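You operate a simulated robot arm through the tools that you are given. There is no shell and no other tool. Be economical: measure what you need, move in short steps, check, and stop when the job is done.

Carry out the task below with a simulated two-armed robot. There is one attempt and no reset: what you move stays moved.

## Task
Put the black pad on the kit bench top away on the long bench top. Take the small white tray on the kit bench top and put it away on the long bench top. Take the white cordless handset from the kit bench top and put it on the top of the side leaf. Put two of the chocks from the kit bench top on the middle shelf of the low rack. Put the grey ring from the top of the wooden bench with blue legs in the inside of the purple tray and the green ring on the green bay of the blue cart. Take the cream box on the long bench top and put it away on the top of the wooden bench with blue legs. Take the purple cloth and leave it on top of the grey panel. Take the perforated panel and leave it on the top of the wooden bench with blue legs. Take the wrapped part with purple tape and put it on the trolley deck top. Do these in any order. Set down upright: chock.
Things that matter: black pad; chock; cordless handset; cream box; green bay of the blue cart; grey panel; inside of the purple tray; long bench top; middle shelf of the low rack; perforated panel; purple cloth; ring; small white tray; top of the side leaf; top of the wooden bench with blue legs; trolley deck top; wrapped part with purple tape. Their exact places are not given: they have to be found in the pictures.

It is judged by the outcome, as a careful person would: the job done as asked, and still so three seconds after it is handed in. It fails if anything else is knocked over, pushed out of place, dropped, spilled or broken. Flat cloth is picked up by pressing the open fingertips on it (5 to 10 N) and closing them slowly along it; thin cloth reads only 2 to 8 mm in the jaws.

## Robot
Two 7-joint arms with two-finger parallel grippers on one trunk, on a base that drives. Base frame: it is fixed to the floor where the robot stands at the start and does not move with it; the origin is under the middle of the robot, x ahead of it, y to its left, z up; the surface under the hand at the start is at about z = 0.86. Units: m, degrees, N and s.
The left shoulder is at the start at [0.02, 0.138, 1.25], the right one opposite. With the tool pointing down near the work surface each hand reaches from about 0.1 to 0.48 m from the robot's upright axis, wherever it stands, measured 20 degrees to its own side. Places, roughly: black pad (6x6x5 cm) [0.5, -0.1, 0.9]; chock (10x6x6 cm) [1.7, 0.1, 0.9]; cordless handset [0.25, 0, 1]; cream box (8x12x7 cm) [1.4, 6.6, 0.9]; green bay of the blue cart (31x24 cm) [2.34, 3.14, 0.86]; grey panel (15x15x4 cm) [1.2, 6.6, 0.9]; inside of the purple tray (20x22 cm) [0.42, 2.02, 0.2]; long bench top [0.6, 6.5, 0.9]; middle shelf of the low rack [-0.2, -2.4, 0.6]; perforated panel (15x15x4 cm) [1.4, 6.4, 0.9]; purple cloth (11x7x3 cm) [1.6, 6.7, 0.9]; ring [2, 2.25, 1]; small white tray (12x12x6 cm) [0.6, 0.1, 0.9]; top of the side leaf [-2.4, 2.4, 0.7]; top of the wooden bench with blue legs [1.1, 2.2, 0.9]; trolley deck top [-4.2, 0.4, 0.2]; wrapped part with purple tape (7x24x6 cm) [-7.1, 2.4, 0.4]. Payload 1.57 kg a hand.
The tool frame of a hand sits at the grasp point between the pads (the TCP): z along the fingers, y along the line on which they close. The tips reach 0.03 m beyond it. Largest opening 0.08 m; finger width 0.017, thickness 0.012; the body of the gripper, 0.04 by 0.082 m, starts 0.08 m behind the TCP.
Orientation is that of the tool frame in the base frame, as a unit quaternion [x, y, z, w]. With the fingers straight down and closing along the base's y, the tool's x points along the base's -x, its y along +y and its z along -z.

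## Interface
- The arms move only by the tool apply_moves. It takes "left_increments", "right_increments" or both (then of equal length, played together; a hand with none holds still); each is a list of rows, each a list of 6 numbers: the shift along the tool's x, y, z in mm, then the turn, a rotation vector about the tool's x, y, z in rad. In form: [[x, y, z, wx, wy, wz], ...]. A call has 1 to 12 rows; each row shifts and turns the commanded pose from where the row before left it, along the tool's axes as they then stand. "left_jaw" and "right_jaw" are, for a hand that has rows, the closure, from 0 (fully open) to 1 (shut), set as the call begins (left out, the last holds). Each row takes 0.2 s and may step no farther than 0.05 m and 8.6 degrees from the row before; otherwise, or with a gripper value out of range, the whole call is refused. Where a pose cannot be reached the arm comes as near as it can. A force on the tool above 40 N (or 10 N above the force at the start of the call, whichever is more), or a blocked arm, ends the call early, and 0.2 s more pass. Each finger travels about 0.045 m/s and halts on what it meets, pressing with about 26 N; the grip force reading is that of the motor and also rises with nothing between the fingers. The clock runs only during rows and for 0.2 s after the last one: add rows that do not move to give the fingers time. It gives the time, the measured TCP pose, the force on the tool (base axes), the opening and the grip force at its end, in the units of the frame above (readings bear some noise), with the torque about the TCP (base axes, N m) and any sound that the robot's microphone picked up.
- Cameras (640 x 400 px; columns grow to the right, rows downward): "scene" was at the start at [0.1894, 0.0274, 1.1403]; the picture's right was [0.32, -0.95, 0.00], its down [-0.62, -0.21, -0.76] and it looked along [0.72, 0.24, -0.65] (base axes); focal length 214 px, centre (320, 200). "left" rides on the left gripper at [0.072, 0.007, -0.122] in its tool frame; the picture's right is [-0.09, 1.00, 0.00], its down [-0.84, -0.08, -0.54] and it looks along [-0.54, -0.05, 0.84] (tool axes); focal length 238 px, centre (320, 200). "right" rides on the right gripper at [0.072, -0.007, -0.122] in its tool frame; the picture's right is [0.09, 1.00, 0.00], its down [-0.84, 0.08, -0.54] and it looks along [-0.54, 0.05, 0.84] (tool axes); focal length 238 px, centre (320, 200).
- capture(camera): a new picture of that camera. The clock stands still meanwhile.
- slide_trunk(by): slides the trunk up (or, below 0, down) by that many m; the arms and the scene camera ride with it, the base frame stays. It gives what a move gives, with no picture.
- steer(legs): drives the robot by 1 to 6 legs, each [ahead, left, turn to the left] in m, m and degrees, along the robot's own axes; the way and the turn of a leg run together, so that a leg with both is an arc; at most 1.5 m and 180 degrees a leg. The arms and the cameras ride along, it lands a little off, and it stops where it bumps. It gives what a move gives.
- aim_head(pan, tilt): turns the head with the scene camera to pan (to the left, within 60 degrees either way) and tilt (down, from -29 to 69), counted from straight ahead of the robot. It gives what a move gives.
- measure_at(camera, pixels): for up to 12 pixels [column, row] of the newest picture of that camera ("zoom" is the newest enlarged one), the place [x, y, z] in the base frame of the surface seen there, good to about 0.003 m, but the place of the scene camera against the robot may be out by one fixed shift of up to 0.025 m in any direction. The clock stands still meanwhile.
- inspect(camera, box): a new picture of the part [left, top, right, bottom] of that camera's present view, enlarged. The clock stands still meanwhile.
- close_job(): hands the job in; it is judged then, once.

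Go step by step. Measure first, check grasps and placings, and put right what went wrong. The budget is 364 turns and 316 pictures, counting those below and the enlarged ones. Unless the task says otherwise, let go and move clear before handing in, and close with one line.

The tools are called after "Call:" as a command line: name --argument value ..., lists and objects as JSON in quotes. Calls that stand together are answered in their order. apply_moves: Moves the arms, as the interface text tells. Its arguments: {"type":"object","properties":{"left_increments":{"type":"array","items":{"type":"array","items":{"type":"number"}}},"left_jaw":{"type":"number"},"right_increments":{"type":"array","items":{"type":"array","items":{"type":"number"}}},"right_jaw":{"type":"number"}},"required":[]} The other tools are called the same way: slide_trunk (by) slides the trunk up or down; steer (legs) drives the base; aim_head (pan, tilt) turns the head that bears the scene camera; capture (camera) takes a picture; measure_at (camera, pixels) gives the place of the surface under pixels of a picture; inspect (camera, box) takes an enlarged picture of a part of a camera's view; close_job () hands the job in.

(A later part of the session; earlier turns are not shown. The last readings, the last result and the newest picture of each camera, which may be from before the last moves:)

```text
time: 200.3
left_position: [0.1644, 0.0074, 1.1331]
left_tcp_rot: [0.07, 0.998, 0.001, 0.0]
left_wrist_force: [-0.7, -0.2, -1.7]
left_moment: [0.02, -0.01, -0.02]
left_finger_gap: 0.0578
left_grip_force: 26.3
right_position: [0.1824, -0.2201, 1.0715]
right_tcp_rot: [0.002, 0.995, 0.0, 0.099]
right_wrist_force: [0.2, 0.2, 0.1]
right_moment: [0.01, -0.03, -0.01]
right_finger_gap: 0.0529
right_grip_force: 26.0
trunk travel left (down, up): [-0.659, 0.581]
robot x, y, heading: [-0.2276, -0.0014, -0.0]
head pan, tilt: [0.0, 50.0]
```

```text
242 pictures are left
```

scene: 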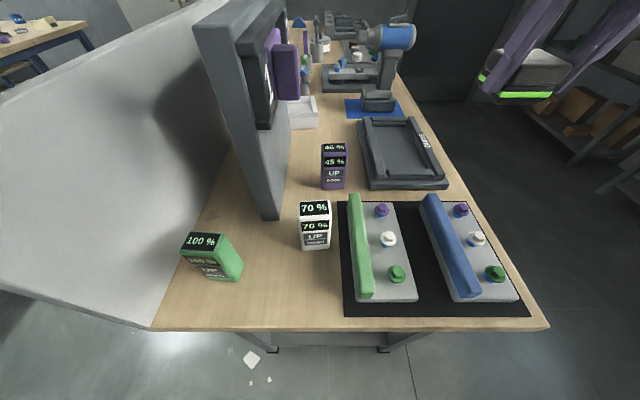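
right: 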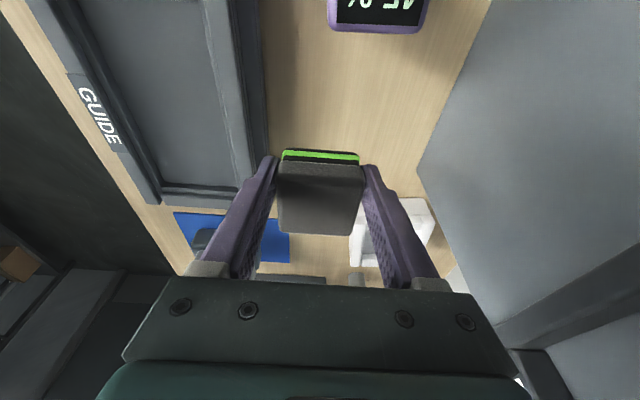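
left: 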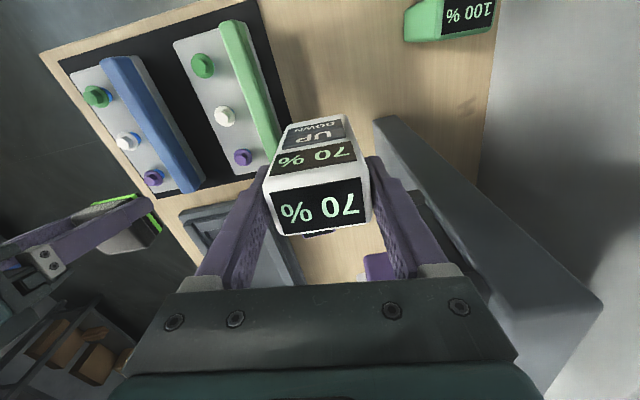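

Handset is held (gap 58 mm; bottom 92 mm below TCP). I back off, turn toward the side leaf and look.

Call:
slide_trunk --by 0.15

Call:
steer --legs '[[-0.7, 0, 0], [0, 0, 120]]'

Call:
aim_head --pan 0 --tilt 15

Call:
capture --camera "scene"

Call:
aim_head --pan 50 --tilt 15

Call:
capture --camera "scene"

Call:
aim_head --pan -50 --tilt 15

Call:
capture --camera "scene"

```text
time: 202.1
left_position: [0.1627, 0.0061, 1.2831]
left_tcp_rot: [0.069, 0.998, -0.001, 0.0]
left_wrist_force: [0.3, 0.7, -2.4]
left_moment: [0.01, 0.02, 0.0]
left_finger_gap: 0.0573
left_grip_force: 26.1
right_position: [0.1829, -0.2195, 1.2221]
right_tcp_rot: [0.002, 0.995, -0.001, 0.099]
right_wrist_force: [-0.1, 0.7, 0.5]
right_moment: [0.0, 0.02, 0.02]
right_finger_gap: 0.0531
right_grip_force: 26.0
trunk travel left (down, up): [-0.809, 0.431]
robot x, y, heading: [-0.2299, -0.0064, 0.0]
head pan, tilt: [0.0, 50.0]
```

```text
time: 211.0
left_position: [-1.1465, 0.3313, 1.282]
left_tcp_rot: [0.829, -0.559, -0.001, 0.0]
left_wrist_force: [-0.2, -0.1, -2.7]
left_moment: [0.0, -0.02, -0.01]
left_finger_gap: 0.0571
left_grip_force: 26.0
right_position: [-0.9594, 0.46, 1.2218]
right_tcp_rot: [0.861, -0.499, -0.085, -0.049]
right_wrist_force: [-0.3, 0.4, -0.3]
right_moment: [0.02, -0.03, 0.02]
right_finger_gap: 0.0528
right_grip_force: 25.9
trunk travel left (down, up): [-0.809, 0.431]
robot x, y, heading: [-0.9403, -0.0004, 119.9]
head pan, tilt: [0.0, 50.0]
```

```text
time: 212.0
left_position: [-1.1466, 0.3319, 1.2829]
left_tcp_rot: [0.829, -0.559, 0.0, -0.001]
left_wrist_force: [0.3, 0.3, -2.8]
left_moment: [-0.01, 0.0, 0.01]
left_finger_gap: 0.0572
left_grip_force: 26.3
right_position: [-0.9596, 0.4611, 1.2225]
right_tcp_rot: [0.86, -0.5, -0.085, -0.05]
right_wrist_force: [-0.8, 0.0, -0.9]
right_moment: [0.02, 0.0, -0.01]
right_finger_gap: 0.0529
right_grip_force: 25.8
trunk travel left (down, up): [-0.809, 0.431]
robot x, y, heading: [-0.9384, -0.0037, 120.0]
head pan, tilt: [0.0, 15.0]
```

```text
241 pictures are left
```

scene: 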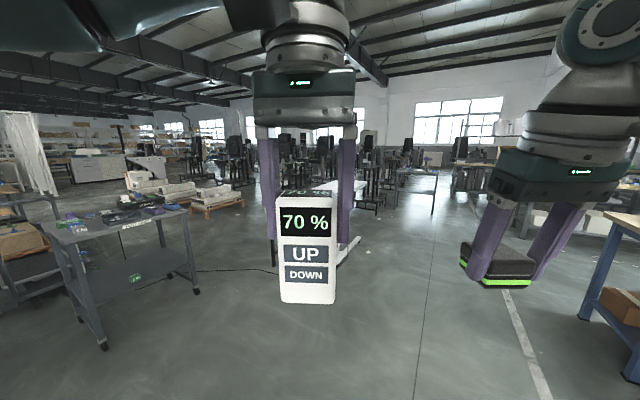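

```text
time: 213.2
left_position: [-1.1465, 0.3318, 1.2819]
left_tcp_rot: [0.829, -0.559, -0.001, 0.0]
left_wrist_force: [-0.6, 0.3, -2.3]
left_moment: [0.01, -0.03, 0.01]
left_finger_gap: 0.0569
left_grip_force: 26.3
right_position: [-0.9596, 0.461, 1.2228]
right_tcp_rot: [0.861, -0.499, -0.086, -0.05]
right_wrist_force: [0.5, 0.0, -0.8]
right_moment: [-0.01, -0.02, 0.0]
right_finger_gap: 0.053
right_grip_force: 25.8
trunk travel left (down, up): [-0.809, 0.431]
robot x, y, heading: [-0.9414, -0.0026, 119.8]
head pan, tilt: [50.0, 15.0]
```

```text
240 pictures are left
```

scene: 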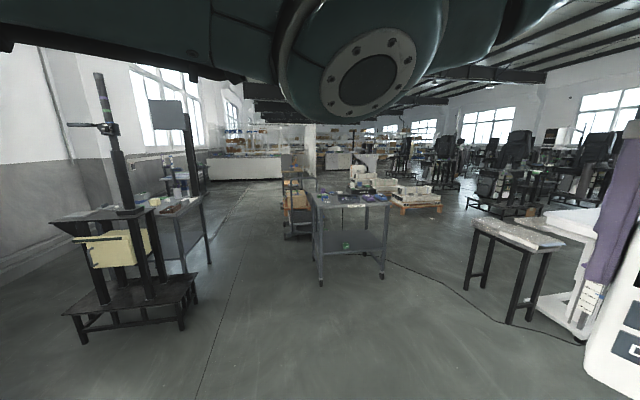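

```text
time: 214.9
left_position: [-1.1456, 0.332, 1.2833]
left_tcp_rot: [0.829, -0.559, -0.001, 0.0]
left_wrist_force: [-0.3, -0.1, -2.1]
left_moment: [0.0, 0.01, -0.01]
left_finger_gap: 0.0571
left_grip_force: 25.8
right_position: [-0.9586, 0.4601, 1.2216]
right_tcp_rot: [0.861, -0.5, -0.085, -0.049]
right_wrist_force: [0.0, 0.7, 0.5]
right_moment: [-0.02, 0.01, -0.01]
right_finger_gap: 0.0531
right_grip_force: 26.0
trunk travel left (down, up): [-0.809, 0.431]
robot x, y, heading: [-0.9372, -0.0025, 120.0]
head pan, tilt: [-50.0, 15.0]
```

```text
239 pictures are left
```

scene: 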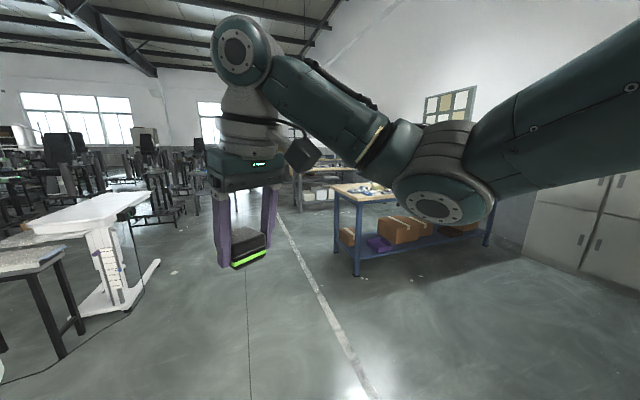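

A white adjustable desk and a small grey-topped table lie ahead-left. I measure both tops to tell which is the side leaf.

Call:
measure_at --camera "scene" --pixels '[[25, 258], [45, 250], [90, 210], [120, 200], [60, 222], [365, 190], [380, 245], [340, 230], [300, 180], [10, 265]]'

Call:
aim_head --pan 20 --tilt 20

Call:
capture --camera "scene"

Call:
aim_head --pan -15 --tilt 20

Call:
capture --camera "scene"

```text
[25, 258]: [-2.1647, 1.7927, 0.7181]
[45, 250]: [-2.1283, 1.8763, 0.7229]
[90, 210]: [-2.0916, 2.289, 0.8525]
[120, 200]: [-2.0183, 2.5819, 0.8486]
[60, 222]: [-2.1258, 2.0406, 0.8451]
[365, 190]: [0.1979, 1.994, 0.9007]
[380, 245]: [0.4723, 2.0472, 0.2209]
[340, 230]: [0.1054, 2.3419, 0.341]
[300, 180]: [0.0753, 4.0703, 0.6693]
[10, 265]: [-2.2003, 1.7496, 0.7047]
```

```text
time: 216.3
left_position: [-1.1468, 0.3316, 1.2831]
left_tcp_rot: [0.829, -0.559, -0.001, -0.001]
left_wrist_force: [-0.1, 0.1, -2.4]
left_moment: [0.01, 0.02, 0.03]
left_finger_gap: 0.057
left_grip_force: 26.3
right_position: [-0.9599, 0.4607, 1.2218]
right_tcp_rot: [0.861, -0.5, -0.085, -0.049]
right_wrist_force: [0.5, 0.1, 0.0]
right_moment: [-0.01, 0.02, 0.03]
right_finger_gap: 0.053
right_grip_force: 26.1
trunk travel left (down, up): [-0.809, 0.431]
robot x, y, heading: [-0.9402, 0.0011, 119.9]
head pan, tilt: [20.0, 20.0]
```

```text
238 pictures are left
```

scene: 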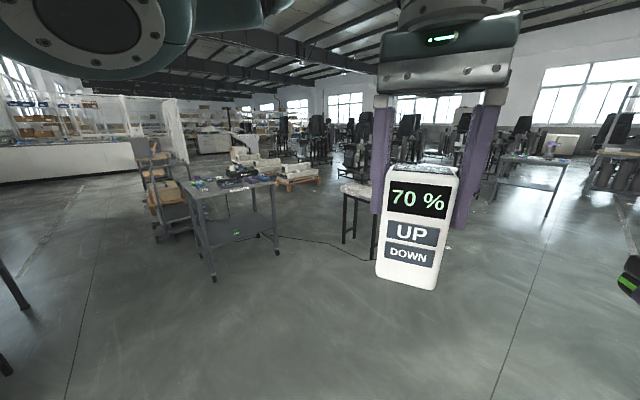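

```text
time: 217.3
left_position: [-1.1457, 0.3311, 1.2827]
left_tcp_rot: [0.829, -0.559, 0.0, -0.001]
left_wrist_force: [1.2, 0.2, -3.1]
left_moment: [0.02, 0.01, -0.02]
left_finger_gap: 0.0567
left_grip_force: 26.1
right_position: [-0.959, 0.4603, 1.221]
right_tcp_rot: [0.86, -0.501, -0.085, -0.049]
right_wrist_force: [-0.3, 0.1, -0.5]
right_moment: [-0.02, 0.01, 0.01]
right_finger_gap: 0.0524
right_grip_force: 25.7
trunk travel left (down, up): [-0.809, 0.431]
robot x, y, heading: [-0.9405, -0.0028, 120.1]
head pan, tilt: [-15.0, 20.0]
```

```text
237 pictures are left
```

scene: 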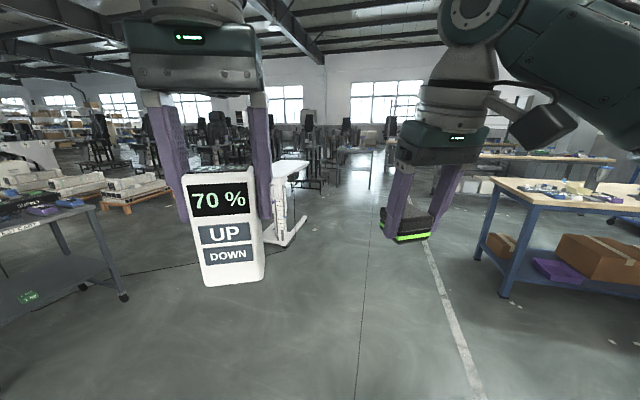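

The grey-topped table at z≈0.705 matches the side leaf. I drive nearer and look.

Call:
steer --legs '[[1.0, 0, 0]]'

Call:
slide_trunk --by 0.2

Call:
aim_head --pan 25 --tilt 35

Call:
capture --camera "scene"

Call:
aim_head --pan -12 --tilt 35

Call:
capture --camera "scene"

```text
time: 222.6
left_position: [-1.6534, 1.202, 1.2816]
left_tcp_rot: [0.831, -0.557, -0.001, -0.001]
left_wrist_force: [-0.3, 0.3, -2.3]
left_moment: [0.01, -0.02, 0.0]
left_finger_gap: 0.0568
left_grip_force: 25.8
right_position: [-1.4675, 1.331, 1.2208]
right_tcp_rot: [0.862, -0.497, -0.086, -0.049]
right_wrist_force: [-0.1, -0.1, -0.3]
right_moment: [-0.01, 0.0, 0.0]
right_finger_gap: 0.0528
right_grip_force: 26.1
trunk travel left (down, up): [-0.809, 0.431]
robot x, y, heading: [-1.4427, 0.8668, 120.1]
head pan, tilt: [-15.0, 20.0]
```

```text
time: 224.7
left_position: [-1.6529, 1.2007, 1.4816]
left_tcp_rot: [0.83, -0.557, -0.001, 0.0]
left_wrist_force: [0.2, 0.2, -2.5]
left_moment: [0.04, -0.01, -0.01]
left_finger_gap: 0.0564
left_grip_force: 26.0
right_position: [-1.4676, 1.3303, 1.4218]
right_tcp_rot: [0.862, -0.497, -0.085, -0.049]
right_wrist_force: [-0.4, -0.3, 0.3]
right_moment: [-0.05, 0.0, 0.0]
right_finger_gap: 0.0532
right_grip_force: 25.7
trunk travel left (down, up): [-1.009, 0.231]
robot x, y, heading: [-1.4443, 0.8698, 120.1]
head pan, tilt: [-15.0, 20.0]
```

```text
time: 225.8
left_position: [-1.6527, 1.2, 1.4832]
left_tcp_rot: [0.831, -0.557, 0.0, -0.001]
left_wrist_force: [-0.7, 0.4, -2.1]
left_moment: [0.0, 0.02, 0.04]
left_finger_gap: 0.0563
left_grip_force: 25.5
right_position: [-1.4675, 1.3321, 1.4216]
right_tcp_rot: [0.862, -0.497, -0.085, -0.048]
right_wrist_force: [0.8, 0.7, -0.6]
right_moment: [-0.02, 0.02, 0.02]
right_finger_gap: 0.0533
right_grip_force: 26.1
trunk travel left (down, up): [-1.009, 0.231]
robot x, y, heading: [-1.444, 0.8714, 120.3]
head pan, tilt: [25.0, 35.0]
```

```text
236 pictures are left
```

scene: 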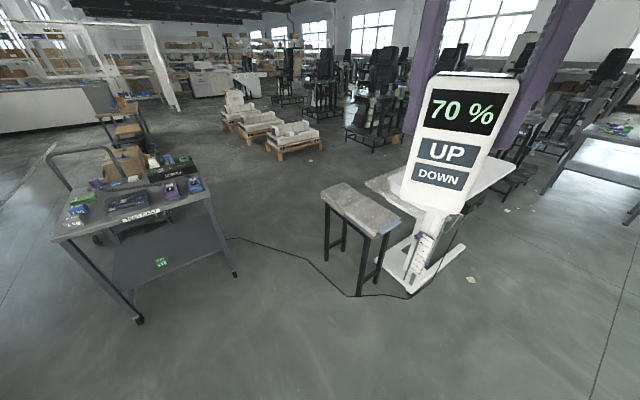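

```text
time: 226.8
left_position: [-1.6535, 1.2025, 1.4827]
left_tcp_rot: [0.831, -0.556, -0.001, 0.0]
left_wrist_force: [0.6, -0.7, -2.2]
left_moment: [-0.03, -0.02, 0.0]
left_finger_gap: 0.0566
left_grip_force: 26.6
right_position: [-1.4674, 1.3324, 1.4208]
right_tcp_rot: [0.862, -0.498, -0.085, -0.049]
right_wrist_force: [0.7, -0.8, -0.7]
right_moment: [0.0, -0.02, 0.03]
right_finger_gap: 0.053
right_grip_force: 26.2
trunk travel left (down, up): [-1.009, 0.231]
robot x, y, heading: [-1.4447, 0.8692, 120.4]
head pan, tilt: [-12.0, 35.0]
```

```text
235 pictures are left
```

scene: 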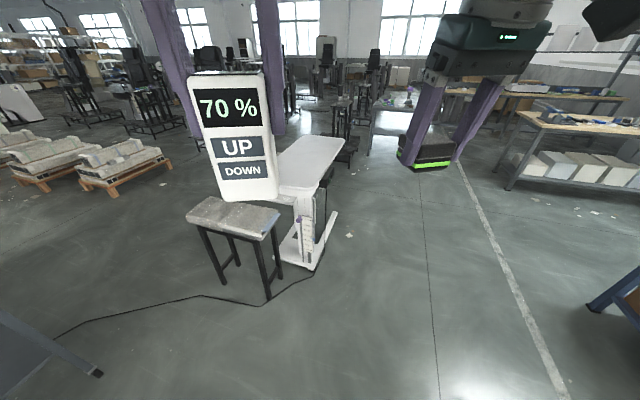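

I measure the small table's corners and the white desk's.

Call:
measure_at --camera "scene" --pixels '[[190, 215], [205, 202], [258, 235], [276, 214], [230, 215], [300, 185], [335, 145], [285, 150], [250, 170], [318, 180]]'

Call:
inspect --camera "scene" --box '[160, 110, 380, 248]'

```text
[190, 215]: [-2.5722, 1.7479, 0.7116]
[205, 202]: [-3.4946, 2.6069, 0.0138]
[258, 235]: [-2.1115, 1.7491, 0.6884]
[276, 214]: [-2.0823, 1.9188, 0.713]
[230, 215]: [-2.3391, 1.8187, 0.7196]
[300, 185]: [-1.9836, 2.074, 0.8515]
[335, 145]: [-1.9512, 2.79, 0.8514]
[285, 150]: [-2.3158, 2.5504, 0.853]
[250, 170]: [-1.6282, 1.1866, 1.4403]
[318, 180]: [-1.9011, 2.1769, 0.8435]
```

```text
2.90 times, centred on (270, 179) of scene
```

zoom: 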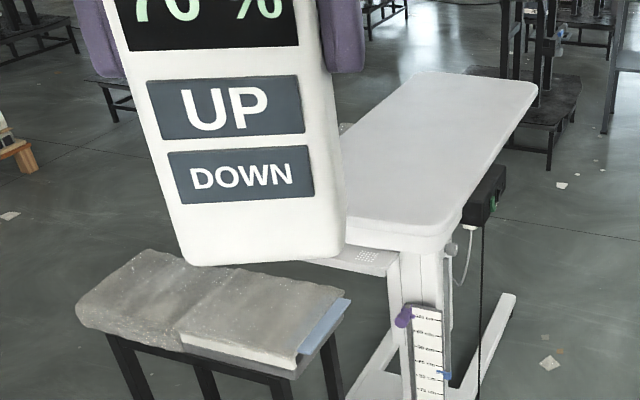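

The white strip at zoom (350,262) may be a lower leaf on the desk, hidden by the handset. I strafe left for a clear view.

Call:
steer --legs '[[0, 0.9, -20]]'

Call:
aim_head --pan -20 --tilt 35

Call:
capture --camera "scene"

```text
time: 231.6
left_position: [-2.3728, 0.9395, 1.4823]
left_tcp_rot: [0.723, -0.691, -0.001, -0.001]
left_wrist_force: [0.3, -0.5, -2.3]
left_moment: [0.01, 0.02, 0.03]
left_finger_gap: 0.0562
left_grip_force: 26.5
right_position: [-2.153, 0.9973, 1.4206]
right_tcp_rot: [0.764, -0.638, -0.074, -0.064]
right_wrist_force: [-0.5, -0.1, -1.2]
right_moment: [0.0, -0.02, 0.03]
right_finger_gap: 0.053
right_grip_force: 25.8
trunk travel left (down, up): [-1.009, 0.231]
robot x, y, heading: [-2.2907, 0.5577, 100.3]
head pan, tilt: [-12.0, 35.0]
```

```text
time: 232.3
left_position: [-2.3716, 0.9385, 1.4815]
left_tcp_rot: [0.722, -0.692, -0.001, 0.0]
left_wrist_force: [-0.1, 0.2, -2.0]
left_moment: [-0.02, -0.01, 0.0]
left_finger_gap: 0.0565
left_grip_force: 26.4
right_position: [-2.1523, 0.9966, 1.4223]
right_tcp_rot: [0.763, -0.639, -0.076, -0.063]
right_wrist_force: [-0.2, 0.9, -0.9]
right_moment: [0.02, 0.0, -0.02]
right_finger_gap: 0.0531
right_grip_force: 26.5
trunk travel left (down, up): [-1.009, 0.231]
robot x, y, heading: [-2.2864, 0.5574, 100.5]
head pan, tilt: [-20.0, 35.0]
```

```text
233 pictures are left
```

scene: 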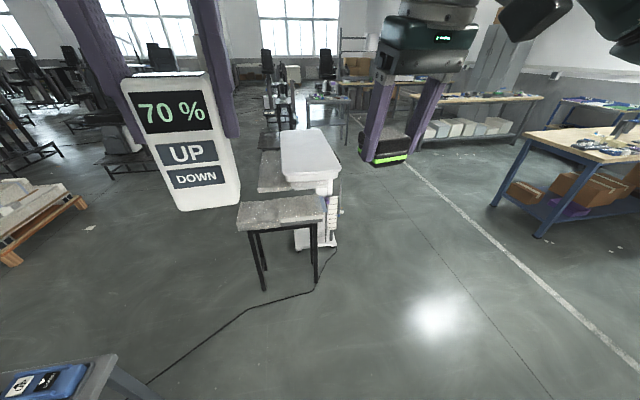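

Call:
inspect --camera "scene" --box '[220, 115, 380, 215]'

Call:
measure_at --camera "zoom" --pixels '[[180, 250], [200, 180], [220, 130], [170, 290], [240, 290], [160, 230], [190, 150], [210, 390], [300, 180], [100, 380], [235, 60], [300, 50]]'

```text
4.00 times, centred on (300, 165) of scene
```

zoom: 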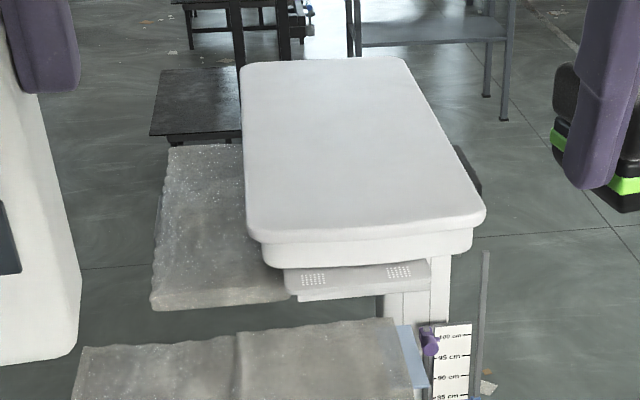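

```text
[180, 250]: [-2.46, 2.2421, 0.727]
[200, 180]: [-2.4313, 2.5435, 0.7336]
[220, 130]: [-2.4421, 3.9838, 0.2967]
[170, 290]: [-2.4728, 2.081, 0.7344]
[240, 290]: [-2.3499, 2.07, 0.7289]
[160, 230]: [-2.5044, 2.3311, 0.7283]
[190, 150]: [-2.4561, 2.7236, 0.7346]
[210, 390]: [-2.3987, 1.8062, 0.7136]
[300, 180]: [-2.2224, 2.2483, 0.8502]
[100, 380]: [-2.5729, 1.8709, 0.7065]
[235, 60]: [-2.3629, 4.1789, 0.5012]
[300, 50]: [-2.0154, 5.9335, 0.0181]
```

The true side leaf is the grey slab left of the white desk: x −2.52…−2.3, y 2.05–2.75, z≈0.715. I check the cart at lower left before driving around.

Call:
aim_head --pan 45 --tilt 35

Call:
capture --camera "scene"

Call:
measure_at --camera "scene" --pixels '[[300, 250], [320, 300], [400, 250], [450, 200], [350, 200], [250, 250], [200, 200], [500, 180], [420, 320], [550, 300]]'

```text
time: 233.7
left_position: [-2.3723, 0.94, 1.4826]
left_tcp_rot: [0.722, -0.692, -0.001, 0.0]
left_wrist_force: [-0.2, 0.0, -2.7]
left_moment: [0.01, 0.0, 0.0]
left_finger_gap: 0.0565
left_grip_force: 26.1
right_position: [-2.1533, 0.9972, 1.4219]
right_tcp_rot: [0.763, -0.638, -0.076, -0.063]
right_wrist_force: [-0.1, -0.3, -0.5]
right_moment: [0.0, 0.02, 0.01]
right_finger_gap: 0.0531
right_grip_force: 25.5
trunk travel left (down, up): [-1.009, 0.231]
robot x, y, heading: [-2.2904, 0.5557, 100.7]
head pan, tilt: [45.0, 35.0]
```

```text
231 pictures are left
```

scene: 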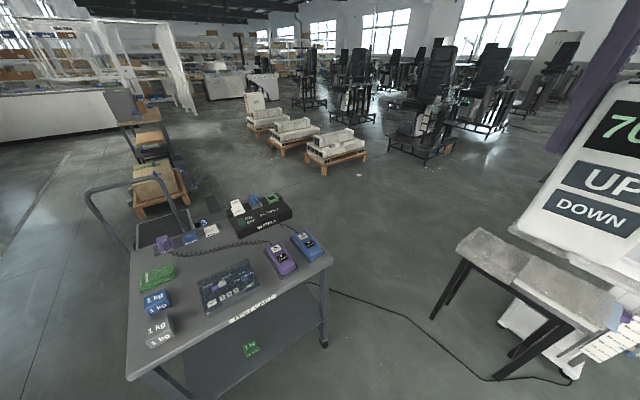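

```text
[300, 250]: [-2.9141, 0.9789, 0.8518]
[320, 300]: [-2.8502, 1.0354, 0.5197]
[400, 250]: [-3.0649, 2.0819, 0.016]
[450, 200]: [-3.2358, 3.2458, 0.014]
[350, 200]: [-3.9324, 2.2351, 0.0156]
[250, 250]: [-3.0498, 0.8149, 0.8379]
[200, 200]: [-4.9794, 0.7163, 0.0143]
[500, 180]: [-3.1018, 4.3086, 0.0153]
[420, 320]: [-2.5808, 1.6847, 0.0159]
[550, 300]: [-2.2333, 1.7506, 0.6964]
```

Between cart corner (−2.83,1.05) and the low table (−2.58,1.74) there is a 0.73 m gap; I pass through its middle along the robot's own axis with hands high, in stages.

Call:
steer --legs '[[0, 0, 59.5], [0, -0.646, 0], [0.677, 0, 0]]'

Call:
aim_head --pan 0 --tilt 60

Call:
capture --camera "scene"

```text
time: 243.2
left_position: [-3.0834, 1.5045, 1.4817]
left_tcp_rot: [0.971, -0.238, -0.001, -0.001]
left_wrist_force: [0.2, 0.4, -2.0]
left_moment: [0.02, 0.01, -0.06]
left_finger_gap: 0.056
left_grip_force: 25.8
right_position: [-3.025, 1.7233, 1.4228]
right_tcp_rot: [0.98, -0.171, -0.096, -0.017]
right_wrist_force: [0.1, -0.7, -0.2]
right_moment: [0.01, -0.01, -0.04]
right_finger_gap: 0.0528
right_grip_force: 25.9
trunk travel left (down, up): [-1.009, 0.231]
robot x, y, heading: [-2.7083, 1.3833, 160.4]
head pan, tilt: [45.0, 35.0]
```

```text
time: 244.3
left_position: [-3.0834, 1.5033, 1.4821]
left_tcp_rot: [0.971, -0.238, -0.001, 0.0]
left_wrist_force: [-0.2, 0.8, -1.8]
left_moment: [-0.04, 0.01, 0.01]
left_finger_gap: 0.056
left_grip_force: 26.0
right_position: [-3.0249, 1.7238, 1.4227]
right_tcp_rot: [0.981, -0.17, -0.097, -0.016]
right_wrist_force: [0.7, 0.1, 0.6]
right_moment: [0.03, -0.04, 0.0]
right_finger_gap: 0.0532
right_grip_force: 25.3
trunk travel left (down, up): [-1.009, 0.231]
robot x, y, heading: [-2.7115, 1.3863, 160.3]
head pan, tilt: [0.0, 60.0]
```

```text
230 pictures are left
```

scene: 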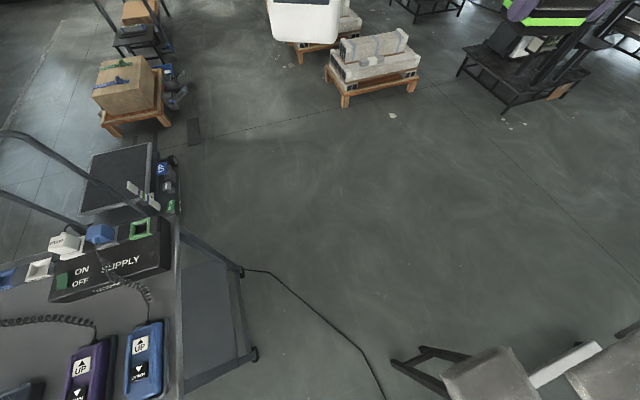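

Midway, no bump. Continue through, turn to face +x and slide north beside the leaf.

Call:
steer --legs '[[0.46, 0, 0], [0, 0, -160.3], [0, 0.85, 0]]'

Call:
aim_head --pan 0 --tilt 45

Call:
capture --camera "scene"

```text
time: 257.7
left_position: [-2.7544, 2.3972, 1.4818]
left_tcp_rot: [0.065, 0.998, 0.0, 0.001]
left_wrist_force: [-0.4, -0.2, -1.7]
left_moment: [0.0, -0.03, 0.0]
left_finger_gap: 0.0559
left_grip_force: 25.9
right_position: [-2.7348, 2.1697, 1.4227]
right_tcp_rot: [-0.002, 0.995, 0.0, 0.099]
right_wrist_force: [0.5, -0.8, -0.3]
right_moment: [-0.01, 0.02, -0.02]
right_finger_gap: 0.0532
right_grip_force: 25.8
trunk travel left (down, up): [-1.009, 0.231]
robot x, y, heading: [-3.1484, 2.3795, 0.4]
head pan, tilt: [0.0, 60.0]
```

```text
time: 258.5
left_position: [-2.7545, 2.3958, 1.4821]
left_tcp_rot: [0.066, 0.998, 0.0, 0.001]
left_wrist_force: [-0.1, -0.6, -2.2]
left_moment: [-0.03, 0.0, 0.03]
left_finger_gap: 0.0559
left_grip_force: 26.0
right_position: [-2.7346, 2.17, 1.4215]
right_tcp_rot: [-0.002, 0.995, 0.0, 0.098]
right_wrist_force: [-0.2, -0.5, -0.2]
right_moment: [-0.01, 0.03, 0.02]
right_finger_gap: 0.053
right_grip_force: 26.3
trunk travel left (down, up): [-1.009, 0.231]
robot x, y, heading: [-3.1462, 2.378, 0.8]
head pan, tilt: [0.0, 45.0]
```

```text
229 pictures are left
```

scene: 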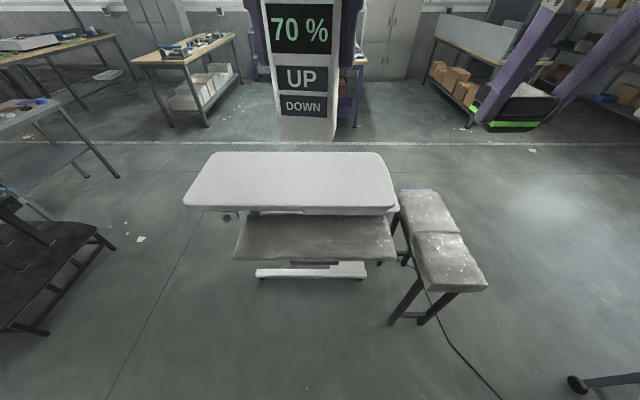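

The leaf is the slab at (315,238). I measure its edges.

Call:
measure_at --camera "scene" --pixels '[[315, 218], [315, 230], [315, 242], [315, 255], [260, 240], [380, 240], [315, 205], [340, 235], [290, 235], [360, 235]]'

Call:
inspect --camera "scene" --box '[220, 190, 412, 310]'

```text
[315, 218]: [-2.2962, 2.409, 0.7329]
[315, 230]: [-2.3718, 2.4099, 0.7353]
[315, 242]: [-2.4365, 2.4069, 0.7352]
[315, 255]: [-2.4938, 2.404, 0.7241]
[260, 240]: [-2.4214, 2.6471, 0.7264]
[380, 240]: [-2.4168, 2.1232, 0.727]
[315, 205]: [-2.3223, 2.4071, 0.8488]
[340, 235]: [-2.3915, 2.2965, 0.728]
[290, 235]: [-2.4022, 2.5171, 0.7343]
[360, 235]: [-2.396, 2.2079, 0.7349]
```

```text
3.33 times, centred on (316, 250) of scene
```

zoom: 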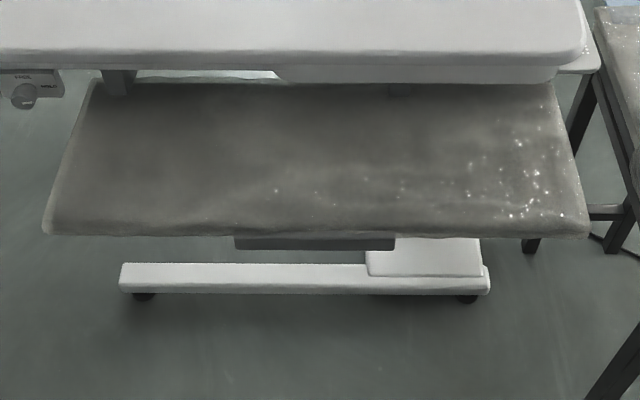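

Leaf flat area near (−2.43, 2.41), true z≈0.718. I drive in and lower by trunk.

Call:
steer --legs '[[0.322, 0.01, -0.6]]'

Call:
slide_trunk --by -0.4

Call:
slide_trunk --by -0.15

Call:
capture --camera "left"

Call:
measure_at --camera "left" --pixels '[[420, 100], [240, 100], [320, 60], [450, 150], [220, 150]]'

```text
time: 260.6
left_position: [-2.4306, 2.4037, 1.4832]
left_tcp_rot: [0.071, 0.997, 0.0, 0.0]
left_wrist_force: [1.0, -0.3, -1.8]
left_moment: [-0.01, 0.0, 0.0]
left_finger_gap: 0.0556
left_grip_force: 26.2
right_position: [-2.4126, 2.1783, 1.4216]
right_tcp_rot: [0.002, 0.995, 0.0, 0.098]
right_wrist_force: [0.1, -0.3, -0.3]
right_moment: [0.02, 0.0, 0.01]
right_finger_gap: 0.0529
right_grip_force: 25.7
trunk travel left (down, up): [-1.009, 0.231]
robot x, y, heading: [-2.8246, 2.3936, -0.1]
head pan, tilt: [0.0, 45.0]
```

```text
time: 264.5
left_position: [-2.4305, 2.4041, 1.0816]
left_tcp_rot: [0.071, 0.997, 0.0, 0.001]
left_wrist_force: [0.3, -0.3, -2.2]
left_moment: [-0.01, 0.01, 0.01]
left_finger_gap: 0.0559
left_grip_force: 25.5
right_position: [-2.4117, 2.1771, 1.023]
right_tcp_rot: [0.003, 0.995, 0.0, 0.099]
right_wrist_force: [0.7, -0.1, -1.8]
right_moment: [0.03, 0.01, 0.0]
right_finger_gap: 0.053
right_grip_force: 25.7
trunk travel left (down, up): [-0.609, 0.631]
robot x, y, heading: [-2.8203, 2.3945, -0.1]
head pan, tilt: [0.0, 45.0]
```

```text
time: 266.2
left_position: [-2.4303, 2.4042, 0.932]
left_tcp_rot: [0.07, 0.998, 0.001, 0.001]
left_wrist_force: [-0.1, -0.1, -1.7]
left_moment: [0.03, 0.02, 0.01]
left_finger_gap: 0.0558
left_grip_force: 25.8
right_position: [-2.4124, 2.1768, 0.8719]
right_tcp_rot: [0.003, 0.995, -0.001, 0.098]
right_wrist_force: [0.4, 0.0, 0.4]
right_moment: [-0.01, -0.02, 0.02]
right_finger_gap: 0.0529
right_grip_force: 26.2
trunk travel left (down, up): [-0.459, 0.781]
robot x, y, heading: [-2.8251, 2.3926, -0.1]
head pan, tilt: [0.0, 45.0]
```

```text
227 pictures are left
```

left: 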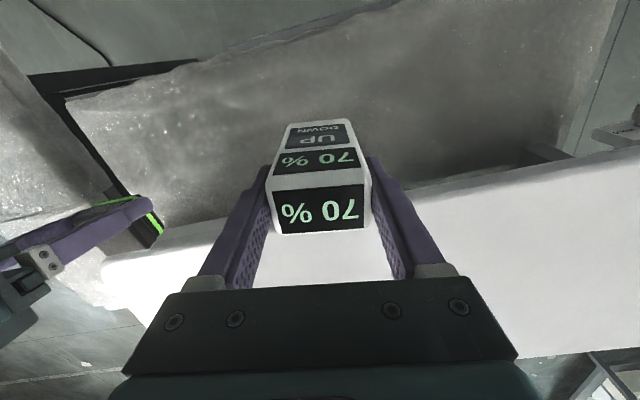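

```text
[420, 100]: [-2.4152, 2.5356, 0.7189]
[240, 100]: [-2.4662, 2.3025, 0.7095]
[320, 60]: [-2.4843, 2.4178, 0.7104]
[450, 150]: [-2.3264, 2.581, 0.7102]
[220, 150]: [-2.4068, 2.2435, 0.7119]
```

Surface ≈0.715. I lower 118 mm, then feel for contact.

Call:
apply_moves --left_increments '[[0, 0, 40, 0, 0, 0], [0, 0, 40, 0, 0, 0], [0, 0, 30, 0, 0, 0], [0, 0, 6, 0, 0, 0], [0, 0, 3, 0, 0, 0], [0, 0, 0, 0, 0, 0]]'

```text
time: 267.6
left_position: [-2.4308, 2.4036, 0.813]
left_tcp_rot: [0.07, 0.998, 0.0, 0.001]
left_wrist_force: [-0.3, -0.4, -1.8]
left_moment: [0.04, 0.01, -0.02]
left_finger_gap: 0.0558
left_grip_force: 25.8
right_position: [-2.4122, 2.1781, 0.8727]
right_tcp_rot: [0.003, 0.995, -0.001, 0.098]
right_wrist_force: [-0.1, 0.0, -1.0]
right_moment: [-0.02, 0.06, 0.0]
right_finger_gap: 0.053
right_grip_force: 25.7
trunk travel left (down, up): [-0.459, 0.781]
robot x, y, heading: [-2.8235, 2.3922, -0.1]
head pan, tilt: [0.0, 45.0]
```

Call:
apply_moves --left_increments '[[0, 0, 3, 0, 0, 0], [0, 0, 0, 0, 0, 0]]'

Call:
apply_moves --left_increments '[[0, 0, 3, 0, 0, 0], [0, 0, 0, 0, 0, 0]]'

Call:
capture --camera "scene"

```text
time: 268.2
left_position: [-2.4307, 2.4046, 0.8097]
left_tcp_rot: [0.071, 0.997, 0.001, 0.001]
left_wrist_force: [-0.6, 0.3, -1.5]
left_moment: [-0.01, -0.01, -0.01]
left_finger_gap: 0.0559
left_grip_force: 26.3
right_position: [-2.4129, 2.1773, 0.8721]
right_tcp_rot: [0.002, 0.995, -0.001, 0.098]
right_wrist_force: [0.2, -0.3, -0.6]
right_moment: [-0.02, -0.02, -0.04]
right_finger_gap: 0.0531
right_grip_force: 25.3
trunk travel left (down, up): [-0.459, 0.781]
robot x, y, heading: [-2.8237, 2.3926, 0.1]
head pan, tilt: [0.0, 45.0]
```

```text
time: 268.8
left_position: [-2.4297, 2.4044, 0.8068]
left_tcp_rot: [0.071, 0.998, 0.0, 0.001]
left_wrist_force: [0.3, -0.1, -2.5]
left_moment: [-0.03, -0.04, -0.01]
left_finger_gap: 0.0557
left_grip_force: 26.3
right_position: [-2.4128, 2.1769, 0.8708]
right_tcp_rot: [0.002, 0.995, 0.0, 0.098]
right_wrist_force: [-0.7, 0.6, 0.1]
right_moment: [-0.01, -0.01, 0.02]
right_finger_gap: 0.0528
right_grip_force: 25.7
trunk travel left (down, up): [-0.459, 0.781]
robot x, y, heading: [-2.8229, 2.391, -0.1]
head pan, tilt: [0.0, 45.0]
```

```text
226 pictures are left
```

scene: 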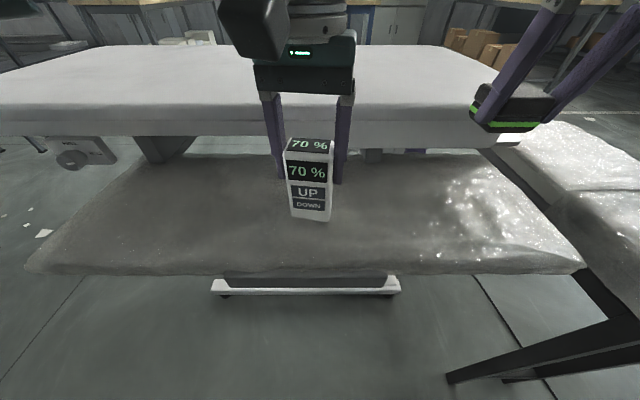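

Not yet touching (force still −2). A few more mm.

Call:
apply_moves --left_increments '[[0, 0, 3, 0, 0, 0], [0, 0, 0, 0, 0, 0]]'

Call:
apply_moves --left_increments '[[0, 0, 3, 0, 0, 0], [0, 0, 0, 0, 0, 0]]'

Call:
inspect --camera "scene" --box '[240, 120, 400, 240]'

```text
time: 269.4
left_position: [-2.4305, 2.4048, 0.8039]
left_tcp_rot: [0.071, 0.997, 0.0, 0.001]
left_wrist_force: [-0.8, 0.0, -1.0]
left_moment: [-0.04, 0.03, 0.02]
left_finger_gap: 0.0559
left_grip_force: 25.9
right_position: [-2.4131, 2.1783, 0.8713]
right_tcp_rot: [0.002, 0.995, -0.001, 0.099]
right_wrist_force: [-0.4, 0.2, -0.3]
right_moment: [-0.02, 0.02, 0.02]
right_finger_gap: 0.0531
right_grip_force: 26.7
trunk travel left (down, up): [-0.459, 0.781]
robot x, y, heading: [-2.8219, 2.3953, 0.0]
head pan, tilt: [0.0, 45.0]
```

```text
time: 270.0
left_position: [-2.4282, 2.4041, 0.8016]
left_tcp_rot: [0.071, 0.997, 0.0, 0.003]
left_wrist_force: [-4.6, 0.7, 22.9]
left_moment: [0.1, 0.09, 0.03]
left_finger_gap: 0.0554
left_grip_force: 25.9
right_position: [-2.4121, 2.178, 0.872]
right_tcp_rot: [0.004, 0.995, -0.001, 0.099]
right_wrist_force: [-0.5, -0.8, -0.6]
right_moment: [-0.02, 0.01, -0.03]
right_finger_gap: 0.0531
right_grip_force: 26.3
trunk travel left (down, up): [-0.459, 0.781]
robot x, y, heading: [-2.8235, 2.3916, -0.2]
head pan, tilt: [0.0, 45.0]
```

```text
3.33 times, centred on (320, 180) of scene
```

zoom: 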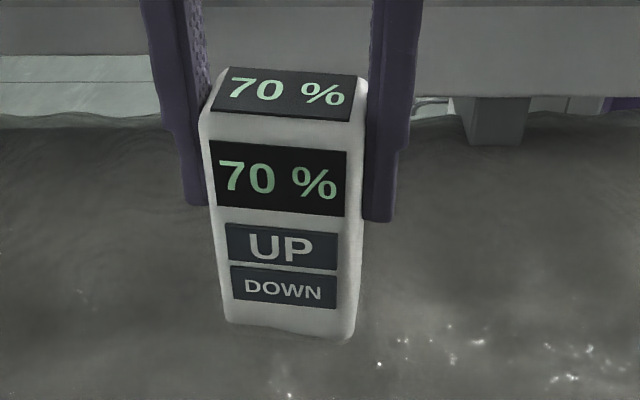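

Contact. I ease 1.5 mm up and open.

Call:
apply_moves --left_increments '[[0, 0, -1.5, 0, 0, 0], [0, 0, 0, 0, 0, 0]]'

Call:
apply_moves --left_increments '[[0, 0, 0, 0, 0, 0], [0, 0, 0, 0, 0, 0], [0, 0, 0, 0, 0, 0]]' --left_jaw 0.1

Call:
inspect --camera "scene" --box '[240, 120, 400, 240]'

```text
time: 270.6
left_position: [-2.4281, 2.4051, 0.8029]
left_tcp_rot: [0.07, 0.998, 0.0, 0.002]
left_wrist_force: [2.2, -0.7, 9.3]
left_moment: [-0.1, -0.35, -0.02]
left_finger_gap: 0.0555
left_grip_force: 26.1
right_position: [-2.4119, 2.1764, 0.8715]
right_tcp_rot: [0.002, 0.995, 0.0, 0.099]
right_wrist_force: [-0.2, -0.6, -1.0]
right_moment: [-0.01, 0.01, -0.02]
right_finger_gap: 0.0525
right_grip_force: 26.5
trunk travel left (down, up): [-0.459, 0.781]
robot x, y, heading: [-2.8208, 2.3947, -0.0]
head pan, tilt: [0.0, 45.0]
```

```text
time: 271.4
left_position: [-2.4292, 2.4044, 0.8012]
left_tcp_rot: [0.071, 0.998, 0.0, 0.001]
left_wrist_force: [0.0, -0.1, 0.2]
left_moment: [-0.01, 0.02, 0.0]
left_finger_gap: 0.0723
left_grip_force: 0.1
right_position: [-2.4128, 2.1769, 0.8714]
right_tcp_rot: [0.003, 0.995, 0.0, 0.099]
right_wrist_force: [-1.1, 0.2, 0.0]
right_moment: [0.0, 0.02, 0.03]
right_finger_gap: 0.0528
right_grip_force: 25.8
trunk travel left (down, up): [-0.459, 0.781]
robot x, y, heading: [-2.8221, 2.3897, -0.1]
head pan, tilt: [0.0, 45.0]
```

```text
3.33 times, centred on (320, 180) of scene
```

zoom: 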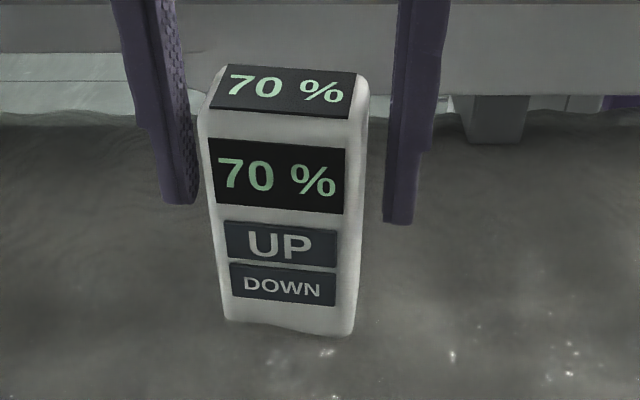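

It stands free. I rise straight up and back away.

Call:
apply_moves --left_increments '[[0, 0, -20, 0, 0, 0], [0, 0, -40, 0, 0, 0], [0, 0, -40, 0, 0, 0], [0, 0, -40, 0, 0, 0]]'

Call:
slide_trunk --by 0.35

Call:
steer --legs '[[-0.35, 0, 0]]'

Call:
aim_head --pan 0 --tilt 35

Call:
capture --camera "scene"

Call:
aim_head --pan 55 --tilt 25

Call:
capture --camera "scene"

```text
time: 272.4
left_position: [-2.4298, 2.4048, 0.9423]
left_tcp_rot: [0.071, 0.997, 0.0, 0.0]
left_wrist_force: [0.6, 0.3, 1.5]
left_moment: [-0.01, -0.02, -0.01]
left_finger_gap: 0.0722
left_grip_force: 0.1
right_position: [-2.4126, 2.1774, 0.8722]
right_tcp_rot: [0.003, 0.995, 0.0, 0.098]
right_wrist_force: [-1.0, 0.1, 0.1]
right_moment: [-0.01, -0.01, 0.01]
right_finger_gap: 0.053
right_grip_force: 26.1
trunk travel left (down, up): [-0.459, 0.781]
robot x, y, heading: [-2.8233, 2.394, 0.1]
head pan, tilt: [0.0, 45.0]
```

```text
time: 275.9
left_position: [-2.4297, 2.4033, 1.2919]
left_tcp_rot: [0.072, 0.997, 0.0, 0.001]
left_wrist_force: [0.4, -0.1, -0.1]
left_moment: [-0.04, -0.03, 0.01]
left_finger_gap: 0.072
left_grip_force: 0.0
right_position: [-2.4128, 2.1774, 1.2225]
right_tcp_rot: [0.003, 0.995, -0.001, 0.098]
right_wrist_force: [0.5, -0.2, -0.6]
right_moment: [0.01, 0.03, -0.03]
right_finger_gap: 0.0531
right_grip_force: 25.5
trunk travel left (down, up): [-0.809, 0.431]
robot x, y, heading: [-2.825, 2.3916, 0.1]
head pan, tilt: [0.0, 45.0]
```

```text
time: 278.1
left_position: [-2.7794, 2.4054, 1.2925]
left_tcp_rot: [0.07, 0.998, 0.001, 0.001]
left_wrist_force: [-0.4, 0.2, -0.4]
left_moment: [-0.03, 0.05, -0.01]
left_finger_gap: 0.0721
left_grip_force: 0.1
right_position: [-2.7616, 2.1779, 1.2222]
right_tcp_rot: [0.003, 0.995, 0.0, 0.098]
right_wrist_force: [-0.5, -0.3, 0.7]
right_moment: [-0.01, 0.02, -0.02]
right_finger_gap: 0.0531
right_grip_force: 26.0
trunk travel left (down, up): [-0.809, 0.431]
robot x, y, heading: [-3.1756, 2.3919, -0.1]
head pan, tilt: [0.0, 45.0]
```

```text
time: 278.8
left_position: [-2.779, 2.4041, 1.2919]
left_tcp_rot: [0.07, 0.998, -0.001, 0.002]
left_wrist_force: [0.1, 0.2, -0.4]
left_moment: [0.0, -0.02, 0.03]
left_finger_gap: 0.0721
left_grip_force: 0.0
right_position: [-2.7619, 2.1783, 1.2222]
right_tcp_rot: [0.002, 0.995, 0.0, 0.099]
right_wrist_force: [0.5, 0.2, -0.5]
right_moment: [0.01, 0.02, 0.0]
right_finger_gap: 0.0526
right_grip_force: 26.0
trunk travel left (down, up): [-0.809, 0.431]
robot x, y, heading: [-3.173, 2.3916, 0.1]
head pan, tilt: [0.0, 35.0]
```

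```text
223 pictures are left
```

scene: 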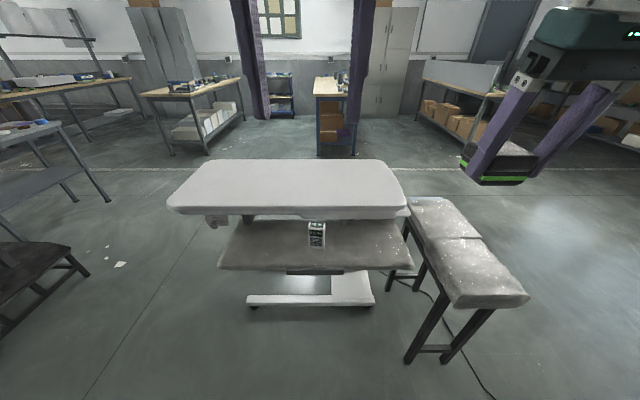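

```text
time: 280.1
left_position: [-2.7798, 2.405, 1.2919]
left_tcp_rot: [0.07, 0.998, 0.0, 0.001]
left_wrist_force: [0.2, -0.1, -0.1]
left_moment: [-0.01, 0.03, 0.0]
left_finger_gap: 0.0721
left_grip_force: 0.0
right_position: [-2.7617, 2.1784, 1.2212]
right_tcp_rot: [0.002, 0.995, 0.0, 0.098]
right_wrist_force: [-0.3, -0.3, -1.1]
right_moment: [-0.01, 0.0, -0.02]
right_finger_gap: 0.053
right_grip_force: 26.0
trunk travel left (down, up): [-0.809, 0.431]
robot x, y, heading: [-3.1695, 2.3929, 0.0]
head pan, tilt: [55.0, 25.0]
```

```text
222 pictures are left
```

scene: 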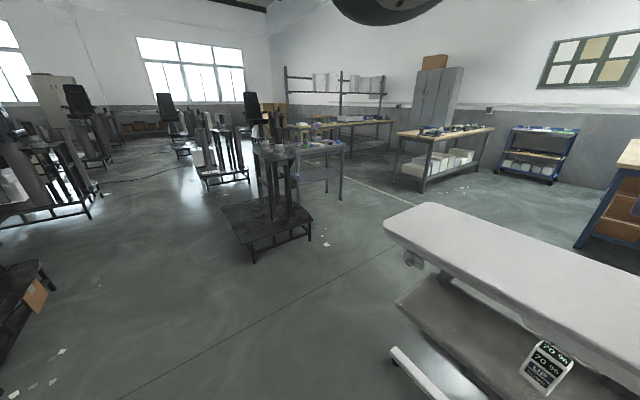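

Handset stands on the leaf at (316,233). Since my left hand is free and the wrapped part lies west, I do that next; turn and look.

Call:
steer --legs '[[0, 0, 180]]'

Call:
slide_trunk --by 0.2

Call:
aim_head --pan 0 --tilt 20

Call:
capture --camera "scene"

Call:
aim_head --pan 45 --tilt 30

Call:
capture --camera "scene"

```text
time: 287.8
left_position: [-3.565, 2.3905, 1.2912]
left_tcp_rot: [0.997, -0.084, -0.001, 0.001]
left_wrist_force: [0.5, 0.1, 0.1]
left_moment: [-0.02, -0.04, 0.0]
left_finger_gap: 0.0717
left_grip_force: 0.0
right_position: [-3.5765, 2.6176, 1.221]
right_tcp_rot: [0.995, -0.016, -0.097, -0.002]
right_wrist_force: [-0.6, 0.1, -0.3]
right_moment: [0.0, 0.01, -0.01]
right_finger_gap: 0.0532
right_grip_force: 25.9
trunk travel left (down, up): [-0.809, 0.431]
robot x, y, heading: [-3.1731, 2.3924, 178.5]
head pan, tilt: [55.0, 25.0]
```

```text
time: 289.9
left_position: [-3.5659, 2.3906, 1.4922]
left_tcp_rot: [0.997, -0.083, -0.001, 0.0]
left_wrist_force: [0.4, 0.8, 0.4]
left_moment: [-0.01, 0.01, -0.02]
left_finger_gap: 0.0719
left_grip_force: 0.1
right_position: [-3.5771, 2.6187, 1.4233]
right_tcp_rot: [0.995, -0.016, -0.098, -0.002]
right_wrist_force: [0.3, -0.8, -1.0]
right_moment: [-0.01, -0.01, -0.01]
right_finger_gap: 0.0529
right_grip_force: 25.3
trunk travel left (down, up): [-1.009, 0.231]
robot x, y, heading: [-3.1747, 2.3897, 178.6]
head pan, tilt: [55.0, 25.0]
```

```text
time: 291.2
left_position: [-3.566, 2.3906, 1.491]
left_tcp_rot: [0.997, -0.083, -0.001, 0.0]
left_wrist_force: [-0.6, -0.7, -0.6]
left_moment: [0.0, -0.02, 0.0]
left_finger_gap: 0.0717
left_grip_force: 0.1
right_position: [-3.5762, 2.6178, 1.4214]
right_tcp_rot: [0.995, -0.016, -0.098, -0.002]
right_wrist_force: [-0.2, 0.2, 0.1]
right_moment: [-0.01, 0.0, 0.01]
right_finger_gap: 0.0531
right_grip_force: 26.3
trunk travel left (down, up): [-1.009, 0.231]
robot x, y, heading: [-3.1695, 2.3937, 178.7]
head pan, tilt: [0.0, 20.0]
```

```text
221 pictures are left
```

scene: 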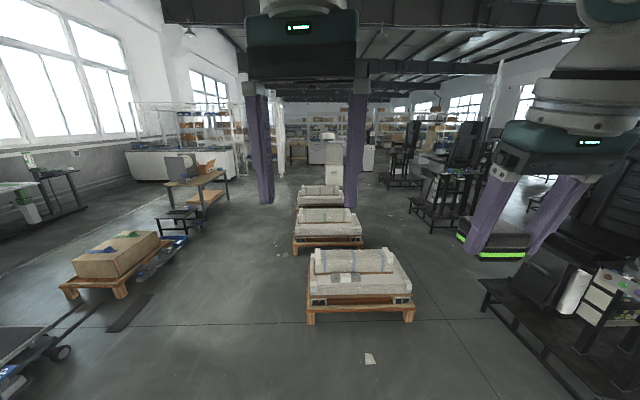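

```text
time: 292.3
left_position: [-3.5654, 2.391, 1.4917]
left_tcp_rot: [0.997, -0.083, 0.0, 0.0]
left_wrist_force: [-0.2, -0.3, -0.1]
left_moment: [-0.02, -0.02, 0.0]
left_finger_gap: 0.072
left_grip_force: 0.2
right_position: [-3.5777, 2.619, 1.4215]
right_tcp_rot: [0.995, -0.015, -0.099, -0.002]
right_wrist_force: [-0.1, -0.4, 0.0]
right_moment: [-0.02, -0.01, -0.01]
right_finger_gap: 0.0531
right_grip_force: 26.5
trunk travel left (down, up): [-1.009, 0.231]
robot x, y, heading: [-3.1707, 2.3932, 178.5]
head pan, tilt: [45.0, 30.0]
```

```text
220 pictures are left
```

scene: 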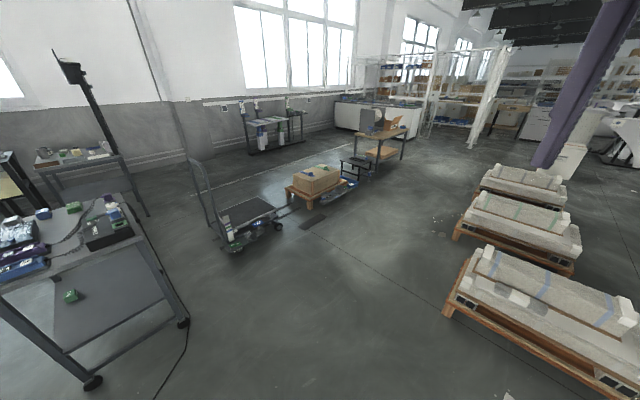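

Three pallets of wrapped parts lie ahead; the trolley with black deck is at (245,215). I measure them.

Call:
measure_at --camera "scene" --pixels '[[560, 285], [515, 205], [520, 176], [245, 212], [265, 205], [225, 240], [205, 215], [315, 180], [325, 205], [450, 310], [456, 235], [235, 225]]'

Call:
inspect --camera "scene" --box '[440, 140, 640, 265]'

Call:
inspect --camera "scene" --box '[180, 150, 380, 275]'

```text
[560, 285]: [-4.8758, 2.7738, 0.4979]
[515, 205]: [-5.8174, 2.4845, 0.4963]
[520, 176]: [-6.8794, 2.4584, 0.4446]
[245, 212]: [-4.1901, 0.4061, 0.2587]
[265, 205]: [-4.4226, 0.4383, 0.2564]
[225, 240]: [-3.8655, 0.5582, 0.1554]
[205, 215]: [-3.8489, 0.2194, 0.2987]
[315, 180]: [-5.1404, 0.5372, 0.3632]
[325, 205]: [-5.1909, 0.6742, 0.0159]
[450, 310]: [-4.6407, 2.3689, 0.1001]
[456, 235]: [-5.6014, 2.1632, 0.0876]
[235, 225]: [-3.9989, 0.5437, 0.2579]
```

```text
3.20 times, centred on (540, 202) of scene
```

zoom: 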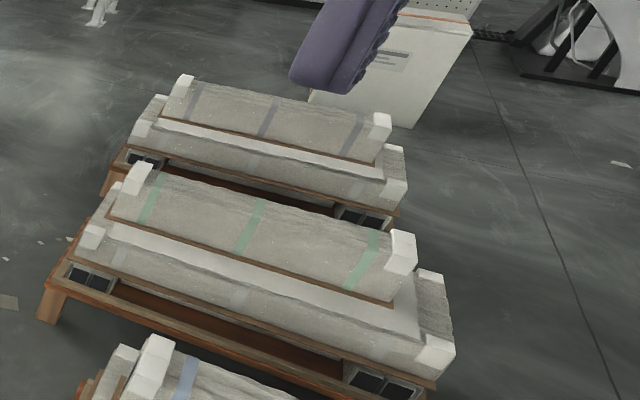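

```text
3.20 times, centred on (280, 212) of scene
```

zoom: 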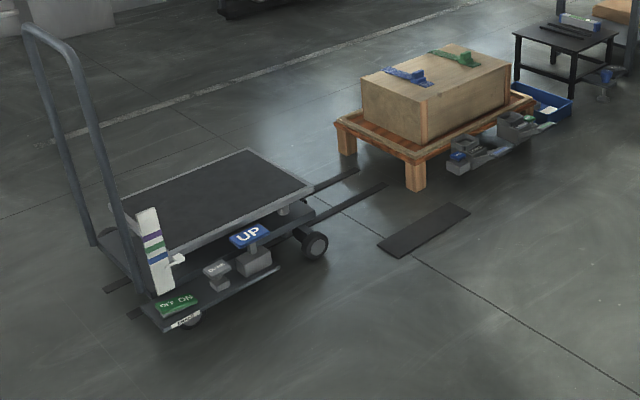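

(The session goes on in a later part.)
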